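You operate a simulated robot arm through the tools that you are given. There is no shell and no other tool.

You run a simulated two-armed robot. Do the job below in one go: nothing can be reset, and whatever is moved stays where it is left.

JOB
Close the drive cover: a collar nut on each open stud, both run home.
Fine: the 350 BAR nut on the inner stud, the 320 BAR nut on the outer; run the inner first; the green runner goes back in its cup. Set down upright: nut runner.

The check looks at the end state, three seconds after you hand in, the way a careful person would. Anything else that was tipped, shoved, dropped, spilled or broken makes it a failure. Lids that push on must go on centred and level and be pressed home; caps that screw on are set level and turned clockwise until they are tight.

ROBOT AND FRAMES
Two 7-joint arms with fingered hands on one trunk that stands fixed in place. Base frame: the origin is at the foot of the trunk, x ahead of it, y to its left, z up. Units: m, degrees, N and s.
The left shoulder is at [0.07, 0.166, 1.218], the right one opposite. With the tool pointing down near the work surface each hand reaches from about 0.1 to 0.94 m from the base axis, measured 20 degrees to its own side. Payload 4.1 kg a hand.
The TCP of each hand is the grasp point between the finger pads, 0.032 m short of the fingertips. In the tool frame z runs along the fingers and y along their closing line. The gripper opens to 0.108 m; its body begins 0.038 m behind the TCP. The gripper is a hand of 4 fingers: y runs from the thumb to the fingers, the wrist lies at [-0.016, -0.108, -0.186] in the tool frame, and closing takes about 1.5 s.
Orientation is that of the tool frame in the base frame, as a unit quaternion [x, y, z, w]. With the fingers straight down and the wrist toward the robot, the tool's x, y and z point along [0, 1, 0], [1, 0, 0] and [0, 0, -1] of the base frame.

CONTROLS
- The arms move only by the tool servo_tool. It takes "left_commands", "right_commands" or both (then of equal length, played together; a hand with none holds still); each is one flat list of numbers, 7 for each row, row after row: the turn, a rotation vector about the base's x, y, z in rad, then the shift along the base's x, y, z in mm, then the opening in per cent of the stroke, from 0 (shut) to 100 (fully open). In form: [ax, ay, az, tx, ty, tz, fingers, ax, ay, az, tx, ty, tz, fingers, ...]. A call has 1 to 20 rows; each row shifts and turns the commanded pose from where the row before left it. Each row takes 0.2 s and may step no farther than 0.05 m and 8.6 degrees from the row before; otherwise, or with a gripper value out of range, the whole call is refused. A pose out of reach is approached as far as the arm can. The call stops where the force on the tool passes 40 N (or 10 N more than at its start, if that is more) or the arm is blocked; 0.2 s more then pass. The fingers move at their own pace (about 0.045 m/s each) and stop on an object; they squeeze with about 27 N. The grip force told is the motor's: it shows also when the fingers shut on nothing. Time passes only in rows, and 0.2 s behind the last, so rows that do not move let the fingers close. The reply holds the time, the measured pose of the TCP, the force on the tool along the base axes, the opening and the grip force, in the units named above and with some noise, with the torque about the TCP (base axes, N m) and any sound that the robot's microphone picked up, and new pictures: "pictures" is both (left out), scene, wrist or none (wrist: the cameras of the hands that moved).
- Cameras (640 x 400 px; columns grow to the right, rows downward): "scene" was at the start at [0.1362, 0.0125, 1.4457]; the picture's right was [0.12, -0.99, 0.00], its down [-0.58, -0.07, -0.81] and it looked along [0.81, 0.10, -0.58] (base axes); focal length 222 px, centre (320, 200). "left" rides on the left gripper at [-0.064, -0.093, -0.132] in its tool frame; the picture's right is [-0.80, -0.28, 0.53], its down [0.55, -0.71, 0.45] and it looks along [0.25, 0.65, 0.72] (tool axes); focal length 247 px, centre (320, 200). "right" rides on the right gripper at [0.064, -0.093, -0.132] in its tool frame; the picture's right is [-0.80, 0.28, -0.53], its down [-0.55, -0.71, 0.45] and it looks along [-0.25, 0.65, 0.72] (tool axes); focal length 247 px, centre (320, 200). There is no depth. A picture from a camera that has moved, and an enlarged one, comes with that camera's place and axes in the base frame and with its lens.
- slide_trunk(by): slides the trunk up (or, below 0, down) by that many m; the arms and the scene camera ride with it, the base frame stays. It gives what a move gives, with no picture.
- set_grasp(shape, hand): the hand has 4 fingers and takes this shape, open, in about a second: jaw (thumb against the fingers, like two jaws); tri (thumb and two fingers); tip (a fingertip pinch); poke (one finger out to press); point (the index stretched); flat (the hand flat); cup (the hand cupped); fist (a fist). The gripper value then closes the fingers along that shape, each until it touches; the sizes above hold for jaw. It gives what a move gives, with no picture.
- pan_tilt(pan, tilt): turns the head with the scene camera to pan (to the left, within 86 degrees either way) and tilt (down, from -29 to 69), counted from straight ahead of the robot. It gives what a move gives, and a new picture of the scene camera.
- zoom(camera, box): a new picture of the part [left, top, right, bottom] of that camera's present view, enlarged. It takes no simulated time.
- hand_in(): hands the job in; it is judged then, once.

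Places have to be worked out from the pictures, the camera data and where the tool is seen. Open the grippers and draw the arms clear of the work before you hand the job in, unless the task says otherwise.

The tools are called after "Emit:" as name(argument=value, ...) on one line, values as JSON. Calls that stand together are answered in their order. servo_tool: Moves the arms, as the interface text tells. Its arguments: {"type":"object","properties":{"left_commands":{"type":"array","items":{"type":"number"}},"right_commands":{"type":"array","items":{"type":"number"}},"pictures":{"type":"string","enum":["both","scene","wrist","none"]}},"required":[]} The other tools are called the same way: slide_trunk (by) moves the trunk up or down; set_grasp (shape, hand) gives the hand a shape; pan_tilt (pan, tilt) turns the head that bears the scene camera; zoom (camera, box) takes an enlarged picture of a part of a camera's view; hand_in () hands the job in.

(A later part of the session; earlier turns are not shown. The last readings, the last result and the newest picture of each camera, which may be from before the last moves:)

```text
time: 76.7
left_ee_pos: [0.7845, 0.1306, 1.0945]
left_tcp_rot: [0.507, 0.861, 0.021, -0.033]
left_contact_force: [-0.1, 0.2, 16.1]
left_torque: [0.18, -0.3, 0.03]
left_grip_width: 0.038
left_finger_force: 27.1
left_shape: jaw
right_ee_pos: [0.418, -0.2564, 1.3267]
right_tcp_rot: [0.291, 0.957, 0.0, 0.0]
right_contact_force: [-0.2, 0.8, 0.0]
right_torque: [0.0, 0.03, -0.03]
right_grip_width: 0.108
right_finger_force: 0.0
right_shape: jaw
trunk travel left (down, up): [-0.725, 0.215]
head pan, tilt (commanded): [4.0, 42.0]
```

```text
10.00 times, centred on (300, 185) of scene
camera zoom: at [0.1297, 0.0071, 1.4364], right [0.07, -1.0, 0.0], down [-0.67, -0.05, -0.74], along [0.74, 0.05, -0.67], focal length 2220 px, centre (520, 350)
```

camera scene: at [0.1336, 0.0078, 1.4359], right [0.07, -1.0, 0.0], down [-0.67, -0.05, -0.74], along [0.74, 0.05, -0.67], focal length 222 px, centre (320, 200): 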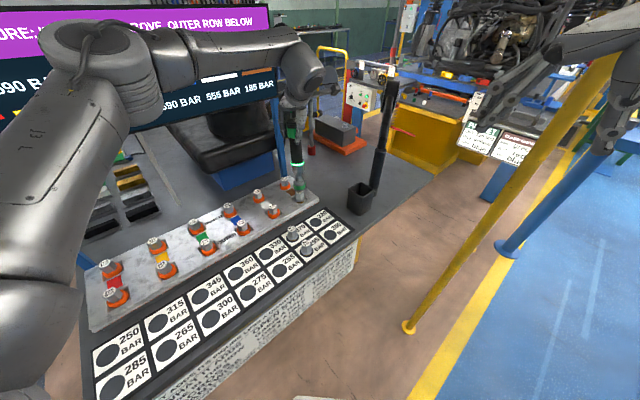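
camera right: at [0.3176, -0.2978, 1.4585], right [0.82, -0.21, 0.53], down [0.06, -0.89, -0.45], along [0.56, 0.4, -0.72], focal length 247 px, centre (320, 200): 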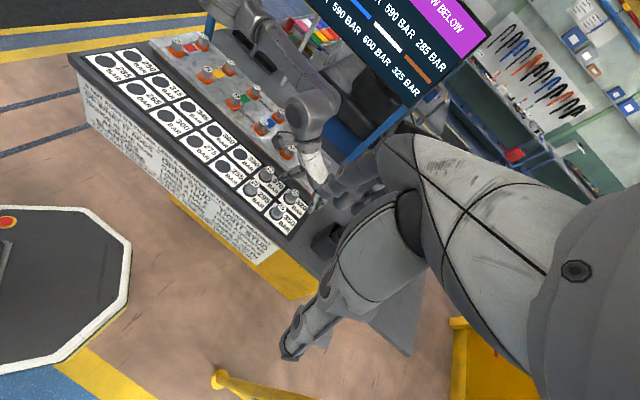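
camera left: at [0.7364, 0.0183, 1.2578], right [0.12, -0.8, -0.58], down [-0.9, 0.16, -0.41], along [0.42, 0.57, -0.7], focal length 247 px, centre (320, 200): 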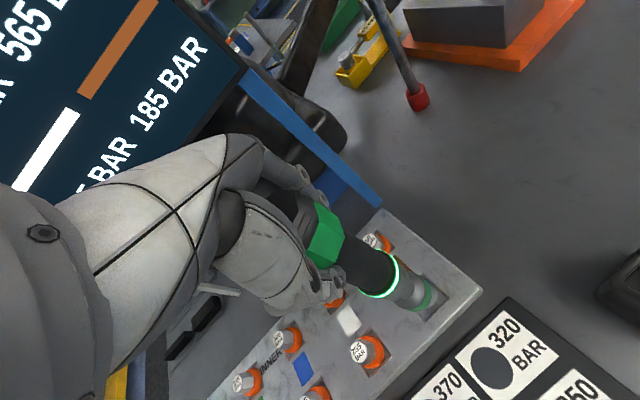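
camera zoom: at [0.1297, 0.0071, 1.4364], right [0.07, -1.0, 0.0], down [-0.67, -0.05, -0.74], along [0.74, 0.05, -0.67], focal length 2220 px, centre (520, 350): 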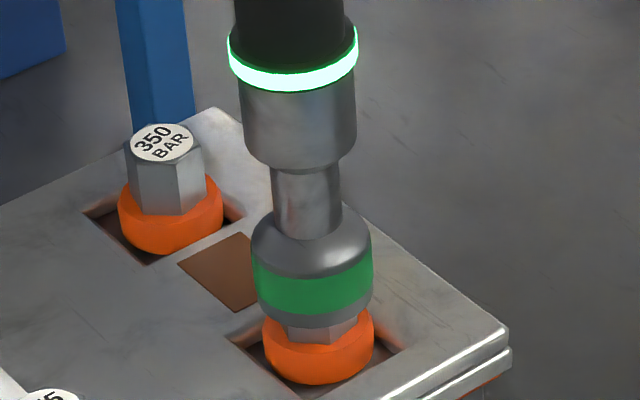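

The outer nut now shows its orange collar and the ring is bright green: both nuts are home. I lift the runner straight off and carry it back toward its cup.

Emit:
servo_tool(left_commands=[0, 0, 0, 0, 0, 5, 0, 0, 0, 0, 0, 0, 12, 0, 0, 0, 0, 0, 0, 18, 0, 0, 0, 0, 0, 0, 20, 0, 0, 0, 0, 0, 0, 20, 0, 0, 0, 0, 0, -10, 5, 0, 0, 0, 0, 0, -25, 0, 0, 0, 0, 0, 0, -30, 0, 0, 0, 0, 0, 0, -30, 0, 0, 0, 0, 0, 2, -30, 0, 0, 0, 0, 0, 2, -30, 0, 0, 0, 0, 0, 2, -30, 0, 0, 0, 0, 0, 2, -30, 0, 0, 0, 0, 0, 0, -15, 0, 0, 0, 0, 0, 0, 0, 0, 0, 0, 0, 0, 0, 0, 0, 0], pictures="both")

Emit:
zoom(camera="scene", box=[330, 120, 410, 220])

Emit:
zoom(camera="left", box=[300, 200, 500, 350])

Emit:
zoom(camera="scene", box=[260, 160, 340, 230])

```text
time: 80.1
left_ee_pos: [0.7905, -0.0859, 1.171]
left_tcp_rot: [0.508, 0.86, 0.022, -0.036]
left_contact_force: [-0.4, 0.3, -7.7]
left_torque: [-0.01, 0.01, 0.0]
left_grip_width: 0.0368
left_finger_force: 27.5
left_shape: jaw
left hand out of reach, approached as far as the arm can: row 13, 14
right_ee_pos: [0.4219, -0.2574, 1.3267]
right_tcp_rot: [0.289, 0.957, 0.001, -0.002]
right_contact_force: [0.0, 0.1, -0.7]
right_torque: [0.03, 0.0, 0.02]
right_grip_width: 0.108
right_finger_force: 0.1
right_shape: jaw
trunk travel left (down, up): [-0.725, 0.215]
head pan, tilt (commanded): [4.0, 42.0]
camera scene: at [0.1336, 0.0062, 1.4359], right [0.07, -1.0, 0.0], down [-0.67, -0.05, -0.74], along [0.74, 0.05, -0.67], focal length 222 px, centre (320, 200)
camera left: at [0.7465, -0.1983, 1.2956], right [0.12, -0.79, -0.6], down [-0.9, 0.17, -0.4], along [0.42, 0.58, -0.7], focal length 247 px, centre (320, 200)
```

scene: 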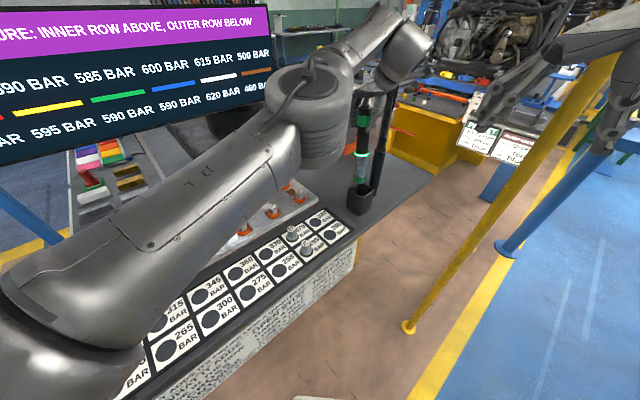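
left: 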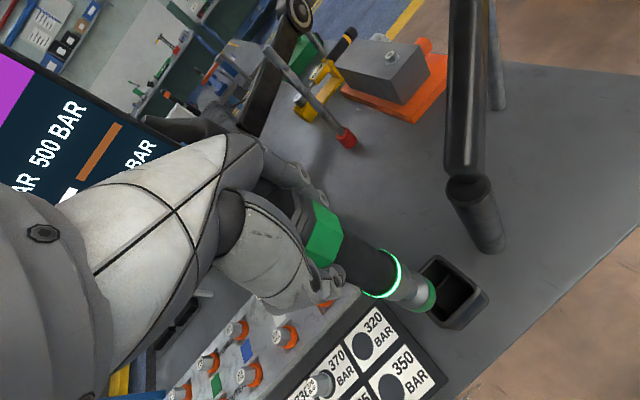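

```text
4.00 times, centred on (370, 170) of scene
camera zoom: at [0.1336, 0.0062, 1.4359], right [0.07, -1.0, 0.0], down [-0.67, -0.05, -0.74], along [0.74, 0.05, -0.67], focal length 888 px, centre (120, 320)
```

zoom: 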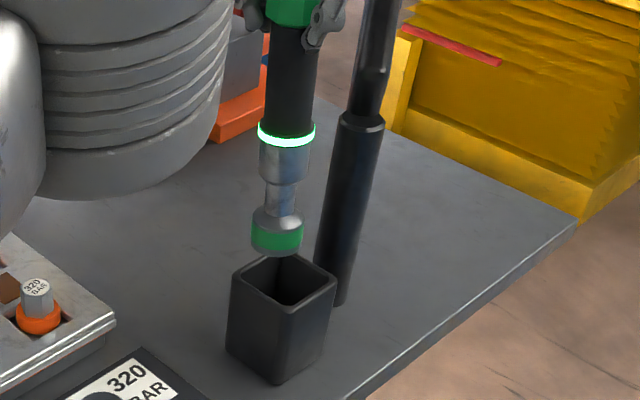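

```text
2.67 times, centred on (400, 275) of left
camera zoom: at [0.7465, -0.1983, 1.2956], right [0.12, -0.79, -0.6], down [-0.9, 0.17, -0.4], along [0.42, 0.58, -0.7], focal length 659 px, centre (107, 0)
```

zoom: 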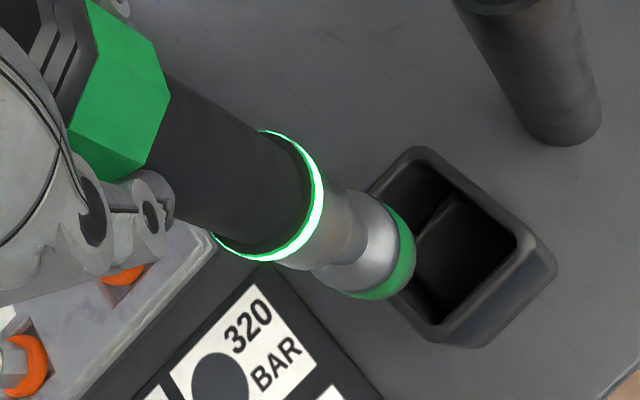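

```text
5.71 times, centred on (300, 195) of scene
camera zoom: at [0.1336, 0.0062, 1.4359], right [0.07, -1.0, 0.0], down [-0.67, -0.05, -0.74], along [0.74, 0.05, -0.67], focal length 1268 px, centre (434, 229)
```

zoom: 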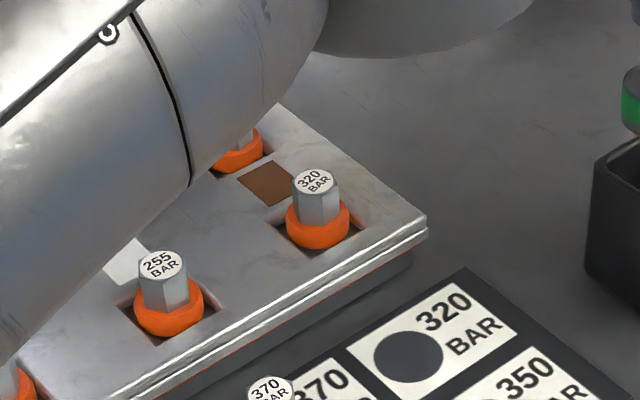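

Both nuts show orange collars and the display settled at 500/460. The arm is at its reach limit at this yaw, and the runner leans about 2.8° again after pressing, so I turn toward yaw 12° and level the runner.

Emit:
servo_tool(left_commands=[0, 0, -0.099, 0, 0, 0, 0, 0, 0, -0.099, 0, 0, 0, 0, 0, 0, -0.099, 0, 0, 0, 0, 0.024, 0.0051, 0, 0, 0, 0, 0, 0.024, 0.0051, 0, 0, 0, 0, 0, 0, 0, 0, 0, 0, 0, 0], pictures="both")

Emit:
zoom(camera="scene", box=[330, 120, 410, 220])

Emit:
zoom(camera="left", box=[300, 200, 500, 350])

```text
time: 81.5
left_ee_pos: [0.7903, -0.0866, 1.1696]
left_tcp_rot: [0.628, 0.775, 0.04, -0.051]
left_contact_force: [0.3, 0.9, -8.3]
left_torque: [0.02, 0.03, 0.01]
left_grip_width: 0.0367
left_finger_force: 27.0
left_shape: jaw
right_ee_pos: [0.4231, -0.2562, 1.3261]
right_tcp_rot: [0.29, 0.957, 0.0, -0.002]
right_contact_force: [0.0, 0.2, 0.7]
right_torque: [0.01, 0.0, -0.02]
right_grip_width: 0.1078
right_finger_force: 0.0
right_shape: jaw
trunk travel left (down, up): [-0.725, 0.215]
head pan, tilt (commanded): [4.0, 42.0]
camera scene: at [0.134, 0.0081, 1.4359], right [0.07, -1.0, 0.0], down [-0.67, -0.05, -0.74], along [0.74, 0.05, -0.67], focal length 222 px, centre (320, 200)
camera left: at [0.717, -0.1847, 1.2908], right [-0.13, -0.77, -0.63], down [-0.82, 0.44, -0.37], along [0.56, 0.47, -0.68], focal length 247 px, centre (320, 200)
```

scene: 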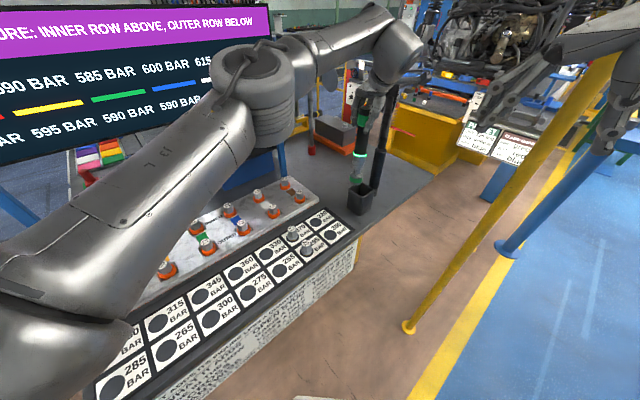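
left: 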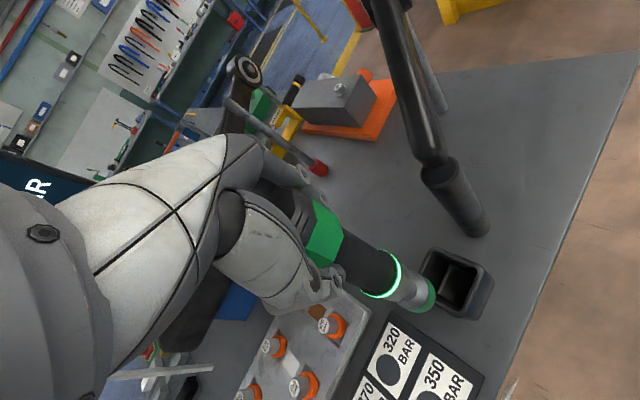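

```text
4.00 times, centred on (370, 170) of scene
camera zoom: at [0.134, 0.0081, 1.4359], right [0.07, -1.0, 0.0], down [-0.67, -0.05, -0.74], along [0.74, 0.05, -0.67], focal length 888 px, centre (120, 320)
```

zoom: 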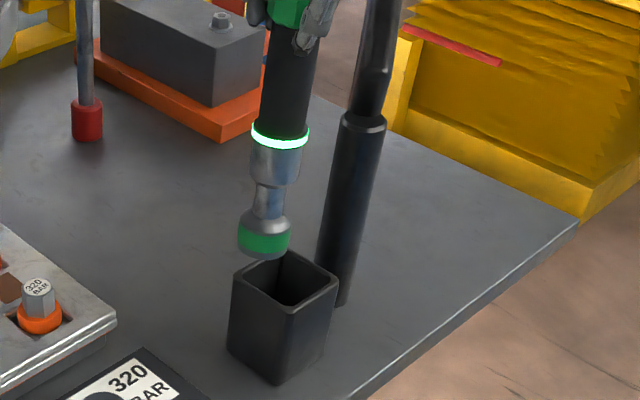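

```text
2.67 times, centred on (400, 275) of left
camera zoom: at [0.717, -0.1847, 1.2908], right [-0.13, -0.77, -0.63], down [-0.82, 0.44, -0.37], along [0.56, 0.47, -0.68], focal length 659 px, centre (107, 0)
```

zoom: 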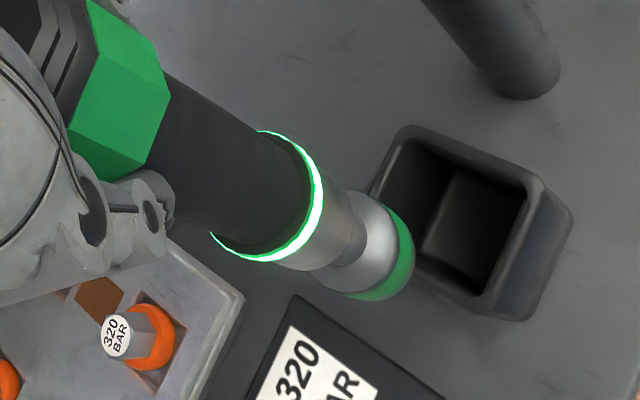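

The lean is now slightly over-corrected in y (about 0.7°). I check the other direction with the right-hand camera before fine-tuning.

Emit:
zoom(camera="right", box=[320, 120, 460, 260])

Emit:
zoom(camera="left", box=[260, 160, 460, 320])

```text
2.86 times, centred on (390, 190) of right
camera zoom: at [0.3174, -0.2962, 1.4588], right [0.82, -0.21, 0.53], down [0.06, -0.89, -0.45], along [0.57, 0.4, -0.72], focal length 706 px, centre (120, 229)
```

zoom: 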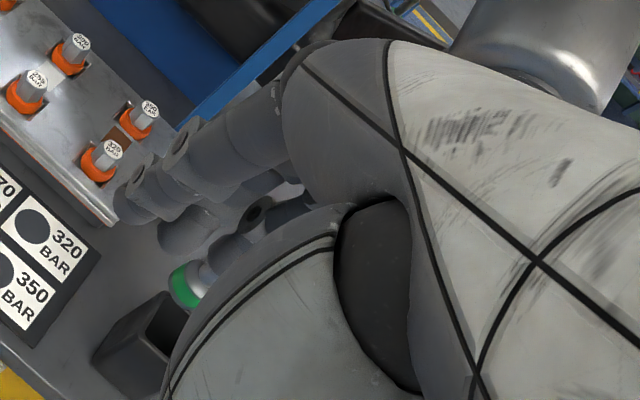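

```text
2.50 times, centred on (360, 240) of left
camera zoom: at [0.717, -0.1847, 1.2908], right [-0.13, -0.77, -0.63], down [-0.82, 0.44, -0.37], along [0.56, 0.47, -0.68], focal length 617 px, centre (220, 100)
```

zoom: 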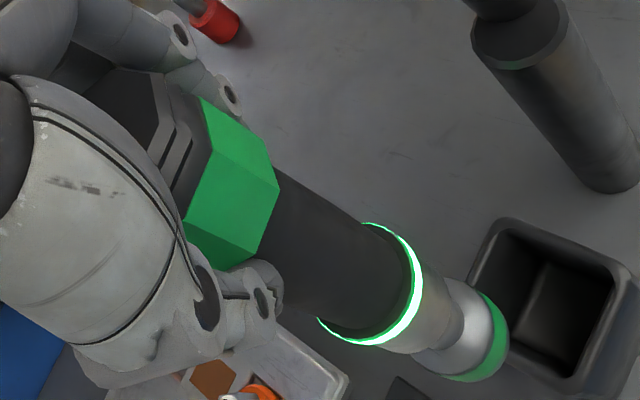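

The right hand blocks its own view here, so I turn it in place by −44° to bring the cup into the clear part of its picture, and trim the runner's lean by −0.013 rad.

Emit:
servo_tool(left_commands=[-0.013, -0.0028, 0, 0, 0, 0, 0, 0, 0, 0, 0, 0, 0, 0, 0, 0, 0, 0, 0, 0, 0, 0, 0, 0, 0, 0, 0, 0, 0, 0, 0, 0, 0, 0, 0, 0, 0, 0, 0, 0, 0, 0, 0, 0, 0, 0, 0, 0, 0], right_commands=[0, 0, -0.128, 0, 0, 0, 100, 0, 0, -0.128, 0, 0, 0, 100, 0, 0, -0.128, 0, 0, 0, 100, 0, 0, -0.128, 0, 0, 0, 100, 0, 0, -0.128, 0, 0, 0, 100, 0, 0, -0.128, 0, 0, 0, 100, 0, 0, 0, 0, 0, 0, 100], pictures="both")

Emit:
zoom(camera="right", box=[190, 80, 350, 230])

Emit:
zoom(camera="scene", box=[330, 120, 410, 220])

```text
time: 83.1
left_ee_pos: [0.7909, -0.0852, 1.1684]
left_tcp_rot: [0.628, 0.776, 0.036, -0.047]
left_contact_force: [0.2, 0.5, -8.0]
left_torque: [-0.03, -0.01, 0.0]
left_grip_width: 0.0365
left_finger_force: 26.9
left_shape: jaw
right_ee_pos: [0.4233, -0.255, 1.3267]
right_tcp_rot: [0.627, 0.779, 0.0, -0.002]
right_contact_force: [-0.6, -0.6, -0.8]
right_torque: [-0.02, 0.01, -0.01]
right_grip_width: 0.1079
right_finger_force: 0.1
right_shape: jaw
trunk travel left (down, up): [-0.725, 0.215]
head pan, tilt (commanded): [4.0, 42.0]
camera scene: at [0.134, 0.0072, 1.4359], right [0.07, -1.0, 0.0], down [-0.67, -0.05, -0.74], along [0.74, 0.05, -0.67], focal length 222 px, centre (320, 200)
camera right: at [0.3192, -0.212, 1.4587], right [0.45, -0.72, 0.53], down [-0.57, -0.69, -0.45], along [0.69, -0.1, -0.72], focal length 247 px, centre (320, 200)
camera left: at [0.7164, -0.1837, 1.2912], right [-0.13, -0.77, -0.62], down [-0.82, 0.44, -0.38], along [0.57, 0.46, -0.69], focal length 247 px, centre (320, 200)
```

scene: 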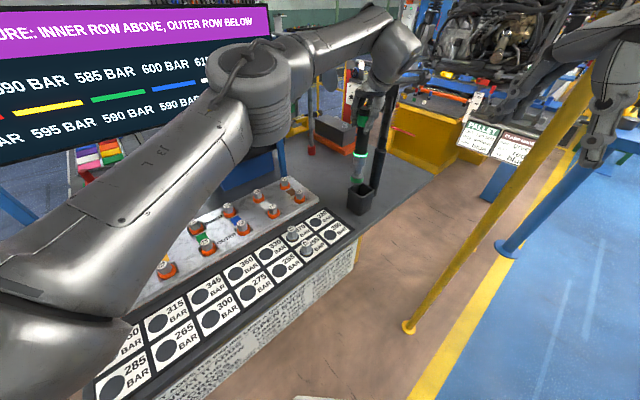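
right: 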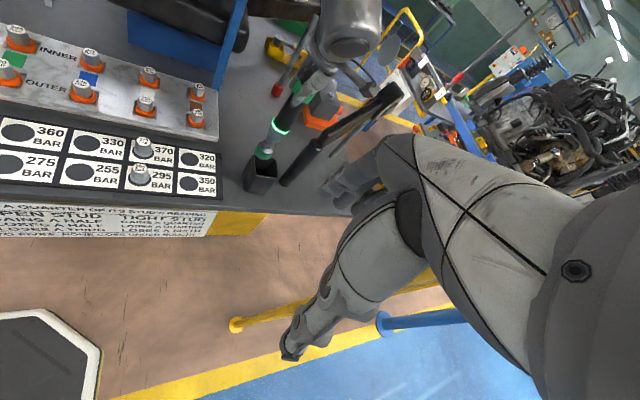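
left: 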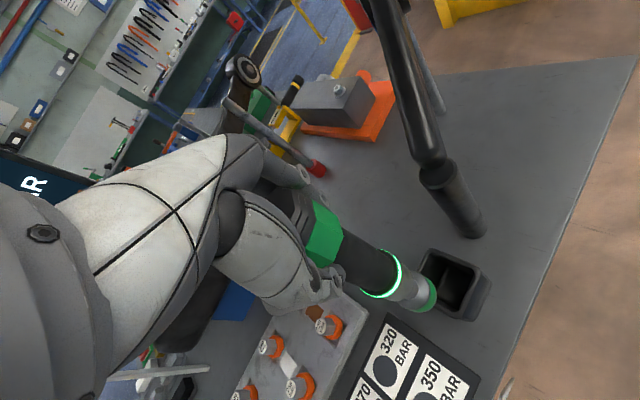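

```text
2.67 times, centred on (270, 155) of right
camera zoom: at [0.3192, -0.212, 1.4587], right [0.45, -0.72, 0.53], down [-0.57, -0.69, -0.45], along [0.69, -0.1, -0.72], focal length 659 px, centre (453, 320)
```

zoom: 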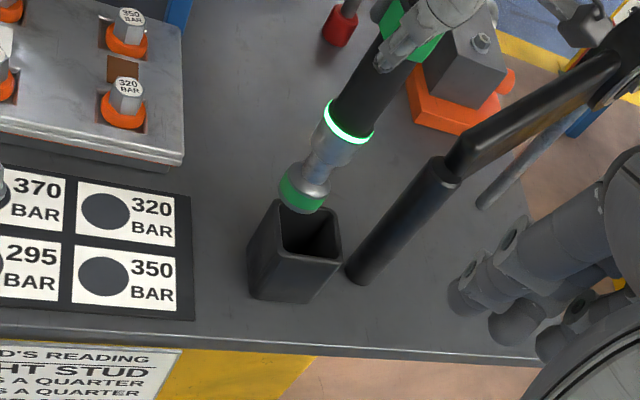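

```text
4.00 times, centred on (370, 170) of scene
camera zoom: at [0.134, 0.0072, 1.4359], right [0.07, -1.0, 0.0], down [-0.67, -0.05, -0.74], along [0.74, 0.05, -0.67], focal length 888 px, centre (120, 320)
```

zoom: 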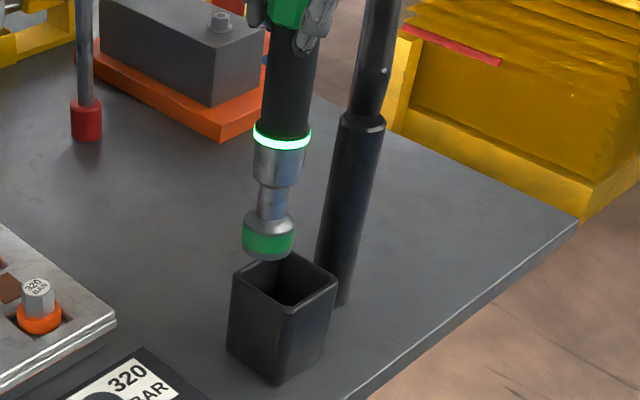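

Now both cup and runner are visible. The wrist view shows the runner's foot leaning about 3° toward the robot (−x) though it is plumb sideways, so I rotate the hand −0.055 rad about y and re-check.

Emit:
servo_tool(left_commands=[0, -0.0275, 0, 0, 0, 0, 0, 0, -0.0275, 0, 0, 0, 0, 0, 0, 0, 0, 0, 0, 0, 0, 0, 0, 0, 0, 0, 0, 0], pictures="wrist")

Emit:
zoom(camera="left", box=[260, 160, 500, 330])

Emit:
zoom(camera="right", box=[235, 85, 315, 205])

Emit:
zoom(camera="scene", box=[335, 130, 395, 220])

```text
time: 84.1
left_ee_pos: [0.7902, -0.0862, 1.1696]
left_tcp_rot: [0.627, 0.777, 0.053, -0.024]
left_contact_force: [-0.4, -0.4, -8.5]
left_torque: [-0.01, 0.06, -0.04]
left_grip_width: 0.0362
left_finger_force: 27.1
left_shape: jaw
right_ee_pos: [0.4239, -0.2541, 1.3263]
right_tcp_rot: [0.626, 0.78, 0.0, 0.0]
right_contact_force: [-0.4, -1.1, -0.7]
right_torque: [0.02, 0.03, -0.01]
right_grip_width: 0.1076
right_finger_force: 0.1
right_shape: jaw
trunk travel left (down, up): [-0.725, 0.215]
head pan, tilt (commanded): [4.0, 42.0]
camera left: at [0.7096, -0.1837, 1.2872], right [-0.09, -0.77, -0.63], down [-0.79, 0.44, -0.42], along [0.6, 0.46, -0.65], focal length 247 px, centre (320, 200)
```

left: 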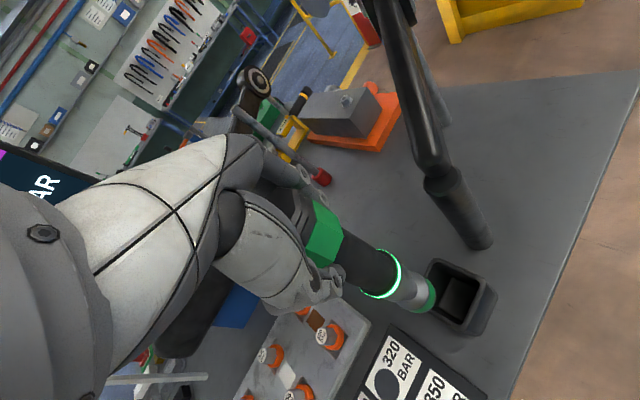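

```text
2.35 times, centred on (380, 245) of left
camera zoom: at [0.7096, -0.1837, 1.2872], right [-0.09, -0.77, -0.63], down [-0.79, 0.44, -0.42], along [0.6, 0.46, -0.65], focal length 581 px, centre (179, 94)
```

zoom: 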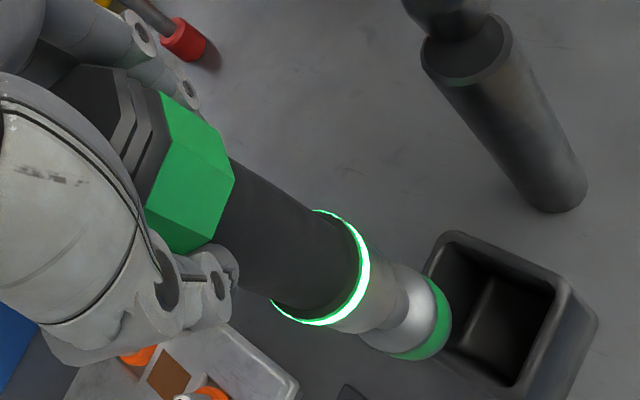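

```text
3.33 times, centred on (275, 145) of right
camera zoom: at [0.319, -0.2117, 1.4589], right [0.45, -0.72, 0.53], down [-0.57, -0.69, -0.45], along [0.69, -0.1, -0.72], focal length 823 px, centre (470, 383)
```

zoom: 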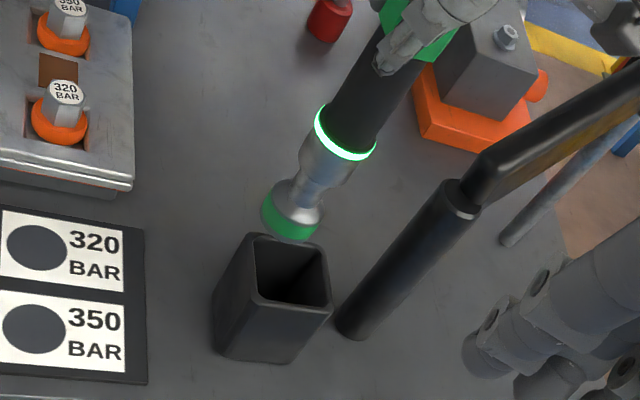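

```text
4.44 times, centred on (365, 175) of scene
camera zoom: at [0.1338, 0.0076, 1.4359], right [0.07, -1.0, 0.0], down [-0.67, -0.05, -0.74], along [0.74, 0.05, -0.67], focal length 987 px, centre (120, 311)
```

zoom: 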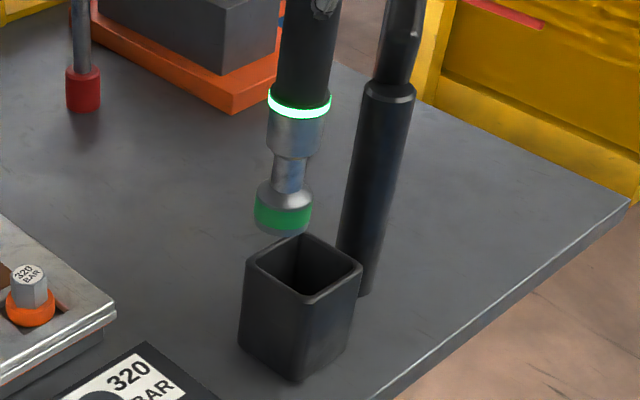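

The runner is plumb within about 0.7°. From three cameras the cup centre is about (0.797, −0.107) and the socket foot about (0.790, −0.082); I shift (+7, −24) mm, staying above the rim.

Emit:
servo_tool(left_commands=[0, 0, 0, 2.5, -8, 0, 0, 0, 0, 0, 2.5, -8, 0, 0, 0, 0, 0, 2, -8, 0, 0, 0, 0, 0, 0, 0, 0, 0, 0, 0, 0, 0, 0, 0, 0], pictures="wrist")

Emit:
zoom(camera="left", box=[360, 220, 500, 330])

Emit:
zoom(camera="right", box=[240, 110, 310, 200])

Emit:
zoom(camera="scene", box=[340, 150, 390, 220])

```text
time: 85.3
left_ee_pos: [0.7975, -0.1102, 1.1698]
left_tcp_rot: [0.627, 0.776, 0.054, -0.025]
left_contact_force: [-0.2, 0.1, -7.8]
left_torque: [-0.04, 0.02, 0.0]
left_grip_width: 0.0366
left_finger_force: 26.7
left_shape: jaw
right_ee_pos: [0.4238, -0.2553, 1.3265]
right_tcp_rot: [0.626, 0.78, 0.001, -0.001]
right_contact_force: [0.1, -0.5, -0.2]
right_torque: [0.02, 0.0, -0.01]
right_grip_width: 0.1077
right_finger_force: 0.0
right_shape: jaw
trunk travel left (down, up): [-0.725, 0.215]
head pan, tilt (commanded): [4.0, 42.0]
camera left: at [0.7168, -0.208, 1.2882], right [-0.09, -0.77, -0.63], down [-0.79, 0.44, -0.42], along [0.6, 0.46, -0.65], focal length 247 px, centre (320, 200)
```

left: 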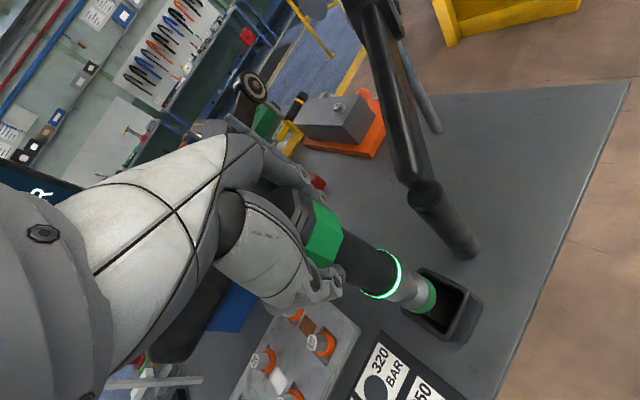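

```text
3.64 times, centred on (430, 275) of left
camera zoom: at [0.7168, -0.208, 1.2882], right [-0.09, -0.77, -0.63], down [-0.79, 0.44, -0.42], along [0.6, 0.46, -0.65], focal length 898 px, centre (-80, -73)
```

zoom: 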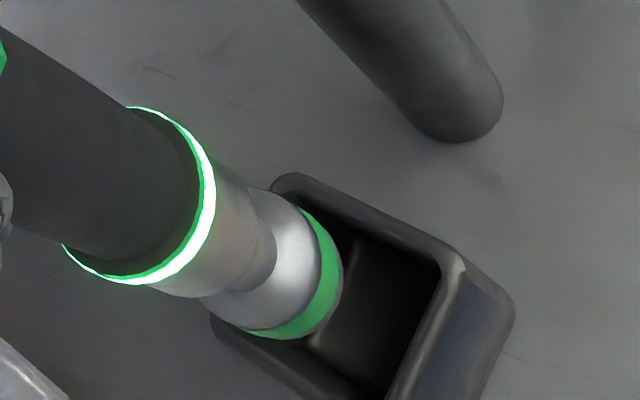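

```text
4.44 times, centred on (275, 155) of right
camera zoom: at [0.3191, -0.2118, 1.4588], right [0.45, -0.72, 0.53], down [-0.57, -0.69, -0.45], along [0.69, -0.1, -0.72], focal length 1098 px, centre (520, 400)
```

zoom: 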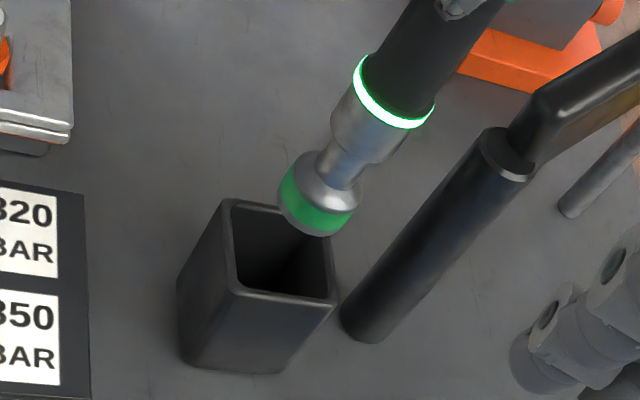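

```text
5.71 times, centred on (365, 185) of scene
camera zoom: at [0.1339, 0.0075, 1.4359], right [0.07, -1.0, 0.0], down [-0.67, -0.05, -0.74], along [0.74, 0.05, -0.67], focal length 1268 px, centre (63, 286)
```

zoom: 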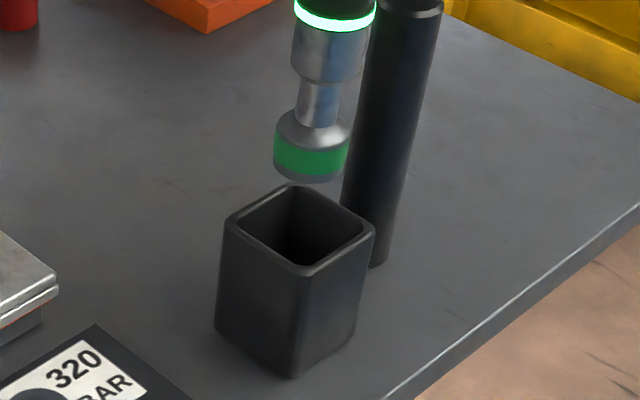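

Averaging the three views, the foot is about (+2, −0.5) mm from the cup's centre. I correct and lower 38 mm to just above the rim for a better look.

Emit:
servo_tool(left_commands=[0, 0, 0, -2, 0.5, -12, 0, 0, 0, 0, 0, 0, -14, 0, 0, 0, 0, 0, 0, -12, 0, 0, 0, 0, 0, 0, 0, 0], pictures="none")

Emit:
zoom(camera="left", box=[370, 230, 490, 330])

Emit:
zoom(camera="right", box=[240, 125, 300, 195])

Emit:
zoom(camera="scene", box=[340, 160, 390, 220])

```text
time: 86.3
left_ee_pos: [0.7947, -0.1091, 1.1301]
left_tcp_rot: [0.626, 0.777, 0.054, -0.025]
left_contact_force: [-0.7, -0.1, -8.3]
left_torque: [-0.05, 0.04, 0.02]
left_grip_width: 0.0363
left_finger_force: 26.8
left_shape: jaw
right_ee_pos: [0.423, -0.2549, 1.3263]
right_tcp_rot: [0.626, 0.78, -0.001, -0.001]
right_contact_force: [0.6, -0.1, -0.2]
right_torque: [0.02, 0.0, 0.01]
right_grip_width: 0.1076
right_finger_force: 0.0
right_shape: jaw
trunk travel left (down, up): [-0.725, 0.215]
head pan, tilt (commanded): [4.0, 42.0]
```

```text
4.00 times, centred on (430, 280) of left
camera zoom: at [0.7146, -0.2075, 1.2492], right [-0.09, -0.77, -0.63], down [-0.79, 0.44, -0.42], along [0.6, 0.46, -0.65], focal length 988 px, centre (-120, -120)
```

zoom: 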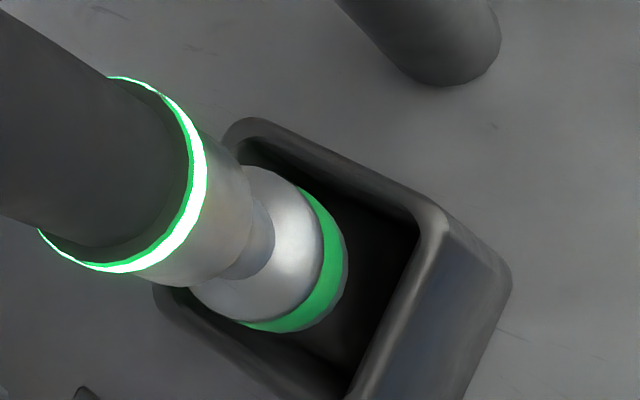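

```text
5.71 times, centred on (270, 160) of right
camera zoom: at [0.3189, -0.2116, 1.4589], right [0.45, -0.72, 0.53], down [-0.57, -0.69, -0.45], along [0.69, -0.1, -0.72], focal length 1411 px, centre (606, 429)
```

zoom: 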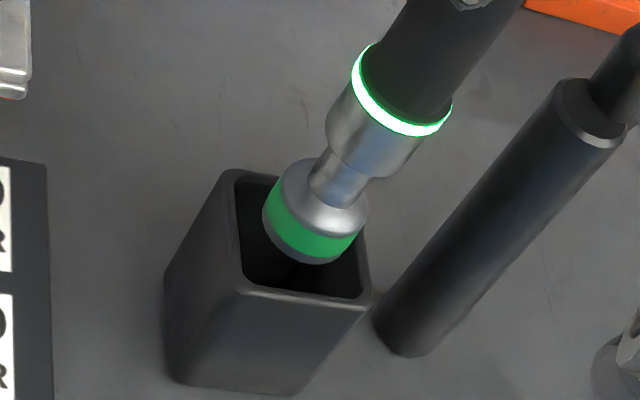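

```text
6.67 times, centred on (365, 190) of scene
camera zoom: at [0.1337, 0.0076, 1.4359], right [0.07, -1.0, 0.0], down [-0.67, -0.05, -0.74], along [0.74, 0.05, -0.67], focal length 1480 px, centre (20, 267)
```

zoom: 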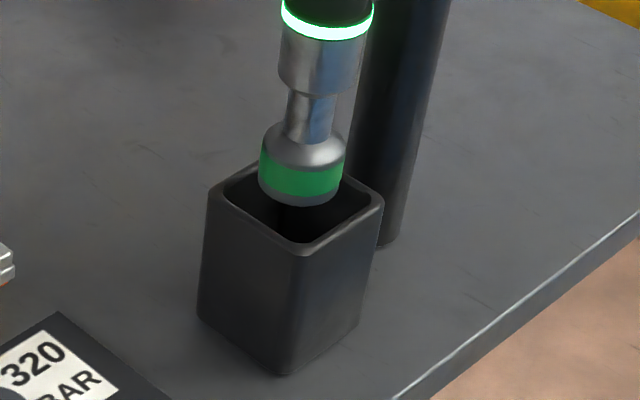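

The foot is at the mouth of the cup and centred within about 2 mm in every view. I lower slowly in small steps, reading the force.

Emit:
servo_tool(left_commands=[0, 0, 0, 0.8, 0, -5, 0, 0, 0, 0, 0, 0, -5, 0, 0, 0, 0, 0, 0, -5, 0, 0, 0, 0, 0, 0, -5, 0, 0, 0, 0, 0, 0, 0, 0], pictures="none")

Emit:
zoom(camera="left", box=[370, 230, 490, 330])

Emit:
zoom(camera="right", box=[240, 125, 300, 195])

Emit:
zoom(camera="scene", box=[340, 160, 390, 220])

```text
time: 87.5
left_ee_pos: [0.7947, -0.1087, 1.1115]
left_tcp_rot: [0.627, 0.777, 0.053, -0.025]
left_contact_force: [-0.4, -0.4, -7.8]
left_torque: [-0.01, 0.02, -0.01]
left_grip_width: 0.0364
left_finger_force: 27.1
left_shape: jaw
right_ee_pos: [0.4227, -0.2552, 1.3274]
right_tcp_rot: [0.626, 0.78, 0.0, -0.002]
right_contact_force: [0.5, -0.3, 0.1]
right_torque: [0.01, -0.02, -0.02]
right_grip_width: 0.108
right_finger_force: 0.0
right_shape: jaw
trunk travel left (down, up): [-0.725, 0.215]
head pan, tilt (commanded): [4.0, 42.0]
```

```text
4.00 times, centred on (430, 280) of left
camera zoom: at [0.7148, -0.2077, 1.23], right [-0.09, -0.77, -0.63], down [-0.79, 0.44, -0.42], along [0.6, 0.46, -0.65], focal length 988 px, centre (-120, -120)
```

zoom: 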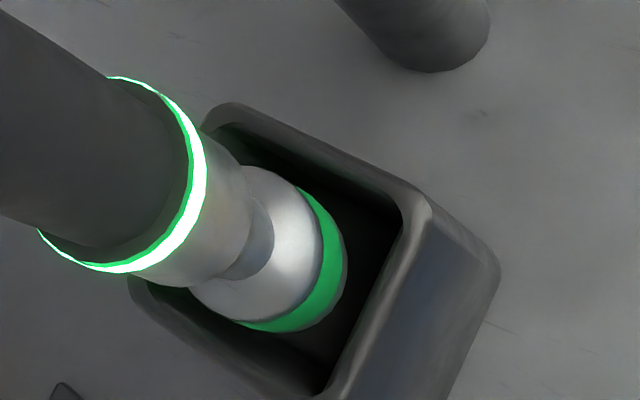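

```text
5.71 times, centred on (270, 160) of right
camera zoom: at [0.3189, -0.2119, 1.4589], right [0.45, -0.72, 0.53], down [-0.57, -0.69, -0.45], along [0.69, -0.1, -0.72], focal length 1411 px, centre (606, 429)
```

zoom: 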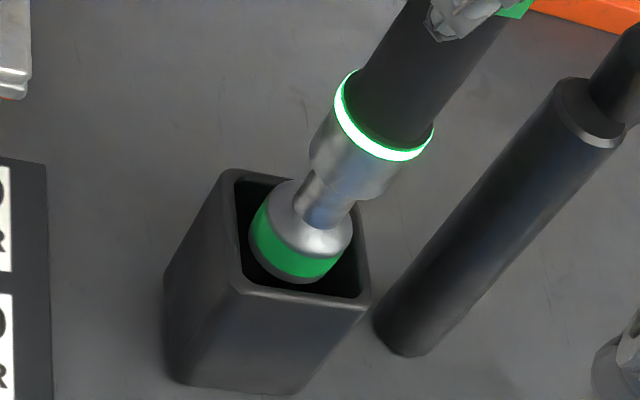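

```text
6.67 times, centred on (365, 190) of scene
camera zoom: at [0.1338, 0.0074, 1.4359], right [0.07, -1.0, 0.0], down [-0.67, -0.05, -0.74], along [0.74, 0.05, -0.67], focal length 1480 px, centre (20, 267)
```

zoom: 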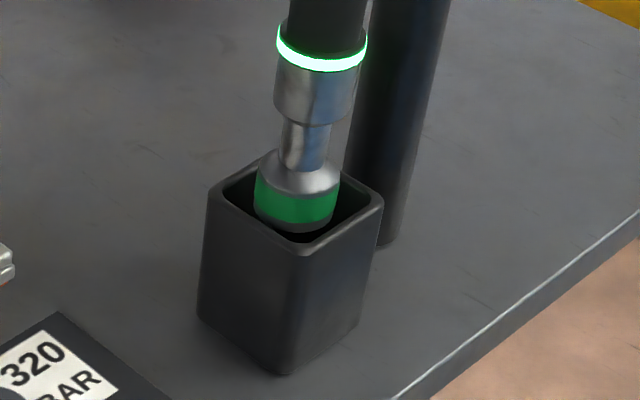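

No contact and well inside the mouth; the near side gap looks a little tighter, so I nudge +1.5 mm in x and continue lowering.

Emit:
servo_tool(left_commands=[0, 0, 0, 1.5, -0.5, -5, 0, 0, 0, 0, 0, 0, -6, 0, 0, 0, 0, 0, 0, -6, 0, 0, 0, 0, 0, 0, -6, 0, 0, 0, 0, 0, 0, -6, 0, 0, 0, 0, 0, 0, 0, 0], pictures="none")

Emit:
zoom(camera="left", box=[350, 220, 490, 330])

Emit:
zoom(camera="right", box=[240, 125, 300, 195])

Emit:
zoom(camera="scene", box=[340, 150, 390, 220])

```text
time: 88.9
left_ee_pos: [0.7969, -0.1104, 1.0815]
left_tcp_rot: [0.627, 0.777, 0.053, -0.024]
left_contact_force: [-1.3, -0.4, -8.8]
left_torque: [-0.01, 0.07, -0.03]
left_grip_width: 0.0363
left_finger_force: 27.0
left_shape: jaw
right_ee_pos: [0.4229, -0.254, 1.3261]
right_tcp_rot: [0.626, 0.779, 0.0, -0.001]
right_contact_force: [0.0, -0.6, -0.1]
right_torque: [-0.01, 0.01, 0.01]
right_grip_width: 0.1077
right_finger_force: 0.0
right_shape: jaw
trunk travel left (down, up): [-0.725, 0.215]
head pan, tilt (commanded): [4.0, 42.0]
```

```text
3.64 times, centred on (420, 275) of left
camera zoom: at [0.7164, -0.2075, 1.2001], right [-0.09, -0.77, -0.63], down [-0.79, 0.44, -0.42], along [0.6, 0.46, -0.65], focal length 898 px, centre (-44, -73)
```

zoom: 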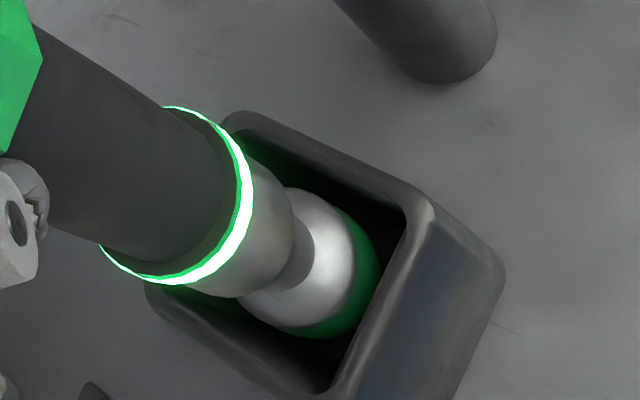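

```text
5.71 times, centred on (270, 160) of right
camera zoom: at [0.3189, -0.2118, 1.4589], right [0.45, -0.72, 0.53], down [-0.57, -0.69, -0.45], along [0.69, -0.1, -0.72], focal length 1411 px, centre (606, 429)
```

zoom: 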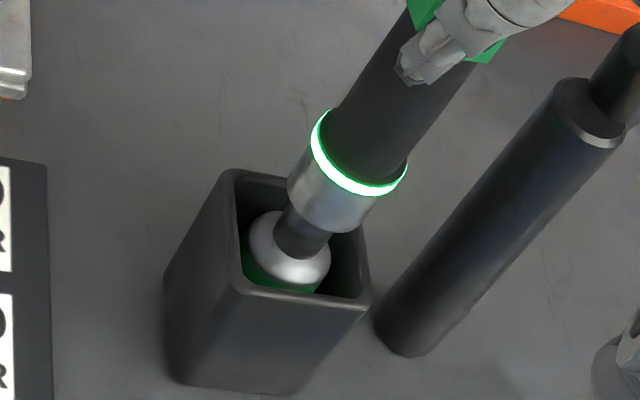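

```text
5.71 times, centred on (365, 185) of scene
camera zoom: at [0.1338, 0.0074, 1.4359], right [0.07, -1.0, 0.0], down [-0.67, -0.05, -0.74], along [0.74, 0.05, -0.67], focal length 1268 px, centre (63, 286)
```

zoom: 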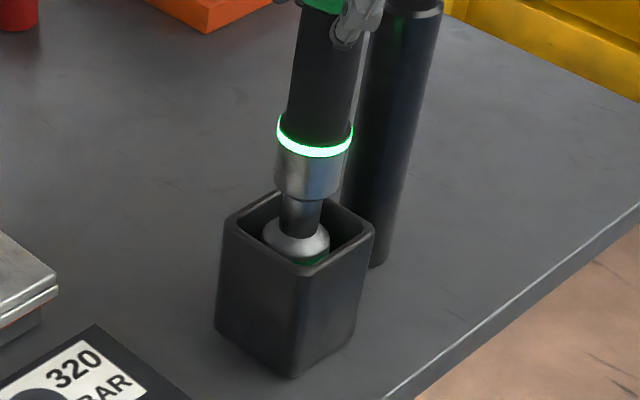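

Going in cleanly, with only about 1 N sideways. I continue down another 30 mm in small steps.

Emit:
servo_tool(left_commands=[0, 0, 0, 0, 0, -5, 0, 0, 0, 0, 0, 0, -5, 0, 0, 0, 0, 0, 0, -5, 0, 0, 0, 0, 0, 0, -5, 0, 0, 0, 0, 0, 0, 0, 0], pictures="none")

Emit:
zoom(camera="left", box=[350, 220, 490, 330])

Emit:
zoom(camera="scene", box=[340, 130, 390, 220])

```text
time: 90.1
left_ee_pos: [0.7969, -0.1083, 1.0609]
left_tcp_rot: [0.626, 0.777, 0.054, -0.025]
left_contact_force: [0.3, 0.3, -7.9]
left_torque: [0.01, 0.04, 0.0]
left_grip_width: 0.0362
left_finger_force: 27.1
left_shape: jaw
right_ee_pos: [0.4224, -0.2544, 1.3261]
right_tcp_rot: [0.626, 0.78, 0.0, -0.002]
right_contact_force: [-0.2, -0.2, -0.6]
right_torque: [-0.01, 0.03, 0.0]
right_grip_width: 0.1078
right_finger_force: 0.1
right_shape: jaw
trunk travel left (down, up): [-0.725, 0.215]
head pan, tilt (commanded): [4.0, 42.0]
```

```text
3.64 times, centred on (420, 275) of left
camera zoom: at [0.7161, -0.2074, 1.1792], right [-0.09, -0.77, -0.63], down [-0.79, 0.44, -0.42], along [0.6, 0.46, -0.65], focal length 898 px, centre (-44, -73)
```

zoom: 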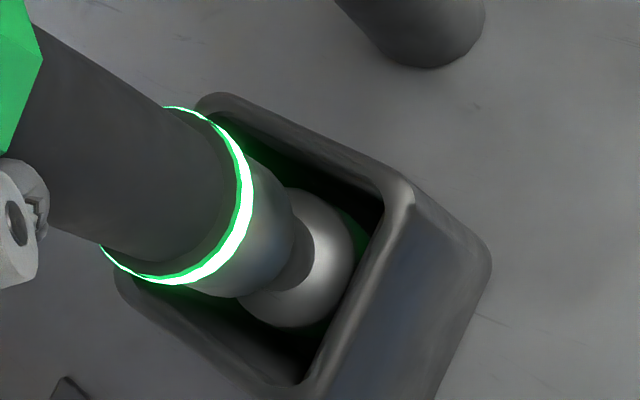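

```text
4.44 times, centred on (365, 175) of scene
camera zoom: at [0.1338, 0.0074, 1.4359], right [0.07, -1.0, 0.0], down [-0.67, -0.05, -0.74], along [0.74, 0.05, -0.67], focal length 987 px, centre (120, 311)
```

zoom: 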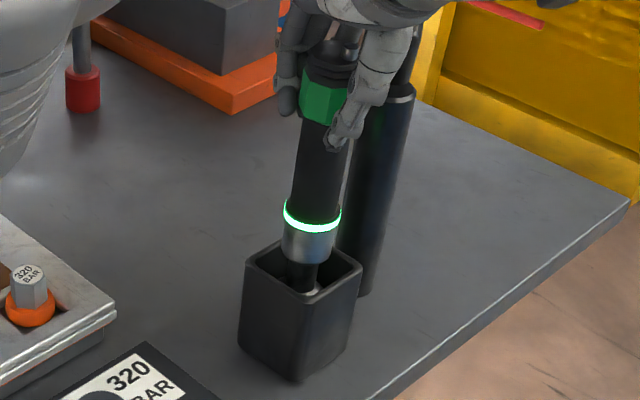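

Still free. I continue to the cup floor, slowing near the end.

Emit:
servo_tool(left_commands=[0, 0, 0, 0, 0, -5, 0, 0, 0, 0, 0, 0, -5, 0, 0, 0, 0, 0, 0, -5, 0, 0, 0, 0, 0, 0, -3, 0, 0, 0, 0, 0, 0, -2, 0, 0, 0, 0, 0, 0, 0, 0], pictures="none")

Emit:
zoom(camera="scene", box=[340, 130, 390, 220])

```text
time: 91.5
left_ee_pos: [0.7966, -0.1091, 1.0414]
left_tcp_rot: [0.628, 0.776, 0.054, -0.024]
left_contact_force: [-0.8, 0.0, -8.0]
left_torque: [-0.01, 0.06, 0.0]
left_grip_width: 0.0364
left_finger_force: 27.3
left_shape: jaw
right_ee_pos: [0.4233, -0.2552, 1.3255]
right_tcp_rot: [0.626, 0.78, 0.0, -0.002]
right_contact_force: [0.0, 0.1, 0.4]
right_torque: [0.0, 0.02, 0.0]
right_grip_width: 0.1079
right_finger_force: 0.1
right_shape: jaw
trunk travel left (down, up): [-0.725, 0.215]
head pan, tilt (commanded): [4.0, 42.0]
```

```text
4.44 times, centred on (365, 175) of scene
camera zoom: at [0.1339, 0.0074, 1.4359], right [0.07, -1.0, 0.0], down [-0.67, -0.05, -0.74], along [0.74, 0.05, -0.67], focal length 987 px, centre (120, 311)
```

zoom: 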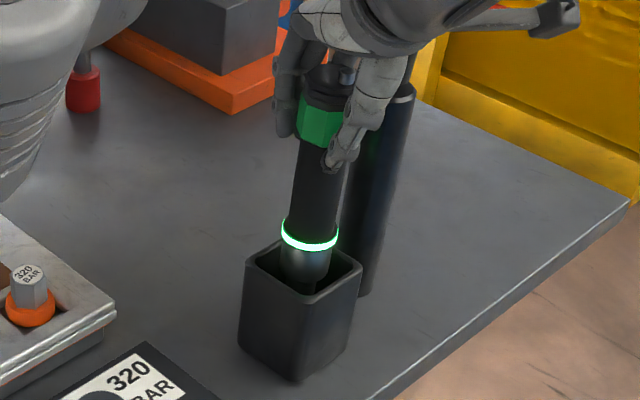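

Still free at z 1.041; I go down in 1.5 mm steps until the floor takes the weight.

Emit:
servo_tool(left_commands=[0, 0, 0, 0, 0, -1.5, 0, 0, 0, 0, 0, 0, -1.5, 0, 0, 0, 0, 0, 0, -1.5, 0, 0, 0, 0, 0, 0, -1.5, 0, 0, 0, 0, 0, 0, 0, 0], pictures="none")

```text
time: 92.7
left_ee_pos: [0.7958, -0.1098, 1.0363]
left_tcp_rot: [0.628, 0.776, 0.054, -0.024]
left_contact_force: [0.4, -0.6, -8.4]
left_torque: [-0.04, 0.04, -0.03]
left_grip_width: 0.0364
left_finger_force: 27.7
left_shape: jaw
right_ee_pos: [0.4223, -0.2543, 1.3263]
right_tcp_rot: [0.626, 0.78, 0.0, -0.001]
right_contact_force: [0.2, 0.5, -0.1]
right_torque: [-0.01, -0.02, 0.02]
right_grip_width: 0.1078
right_finger_force: 0.0
right_shape: jaw
trunk travel left (down, up): [-0.725, 0.215]
head pan, tilt (commanded): [4.0, 42.0]
```

Emit:
servo_tool(left_commands=[0, 0, 0, 0, 0, -1.5, 0, 0, 0, 0, 0, 0, -1.5, 0, 0, 0, 0, 0, 0, -1.5, 0, 0, 0, 0, 0, 0, 0, 0], pictures="none")

Emit:
zoom(camera="scene", box=[340, 130, 390, 220])

```text
time: 93.7
left_ee_pos: [0.7957, -0.1089, 1.0301]
left_tcp_rot: [0.628, 0.776, 0.053, -0.024]
left_contact_force: [0.7, -0.1, -8.1]
left_torque: [-0.02, 0.04, 0.04]
left_grip_width: 0.0361
left_finger_force: 26.9
left_shape: jaw
right_ee_pos: [0.423, -0.2545, 1.3261]
right_tcp_rot: [0.626, 0.78, 0.0, -0.001]
right_contact_force: [-0.1, 0.2, 0.8]
right_torque: [-0.02, 0.0, 0.0]
right_grip_width: 0.1077
right_finger_force: 0.1
right_shape: jaw
trunk travel left (down, up): [-0.725, 0.215]
head pan, tilt (commanded): [4.0, 42.0]
```

```text
4.44 times, centred on (365, 175) of scene
camera zoom: at [0.1339, 0.0074, 1.4359], right [0.07, -1.0, 0.0], down [-0.67, -0.05, -0.74], along [0.74, 0.05, -0.67], focal length 987 px, centre (120, 311)
```

zoom: 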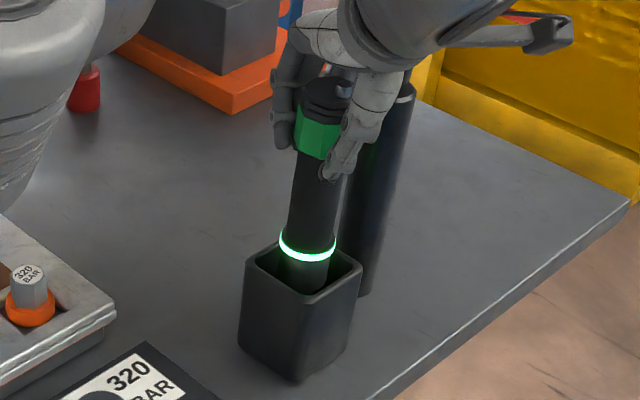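

The ring is almost at its original height above the cup. I continue in 1 mm steps.

Emit:
servo_tool(left_commands=[0, 0, 0, 0, 0, -1, 0, 0, 0, 0, 0, 0, -1, 0, 0, 0, 0, 0, 0, -1, 0, 0, 0, 0, 0, 0, 0, 0], pictures="none")

```text
time: 94.7
left_ee_pos: [0.7963, -0.1107, 1.0309]
left_tcp_rot: [0.627, 0.776, 0.054, -0.024]
left_contact_force: [-1.9, 1.0, -2.7]
left_torque: [-0.03, 0.04, 0.01]
left_grip_width: 0.0367
left_finger_force: 26.6
left_shape: jaw
right_ee_pos: [0.4231, -0.2549, 1.3271]
right_tcp_rot: [0.625, 0.78, -0.001, 0.0]
right_contact_force: [-0.9, 0.2, 0.6]
right_torque: [0.01, -0.02, 0.01]
right_grip_width: 0.1077
right_finger_force: 0.1
right_shape: jaw
trunk travel left (down, up): [-0.725, 0.215]
head pan, tilt (commanded): [4.0, 42.0]
```

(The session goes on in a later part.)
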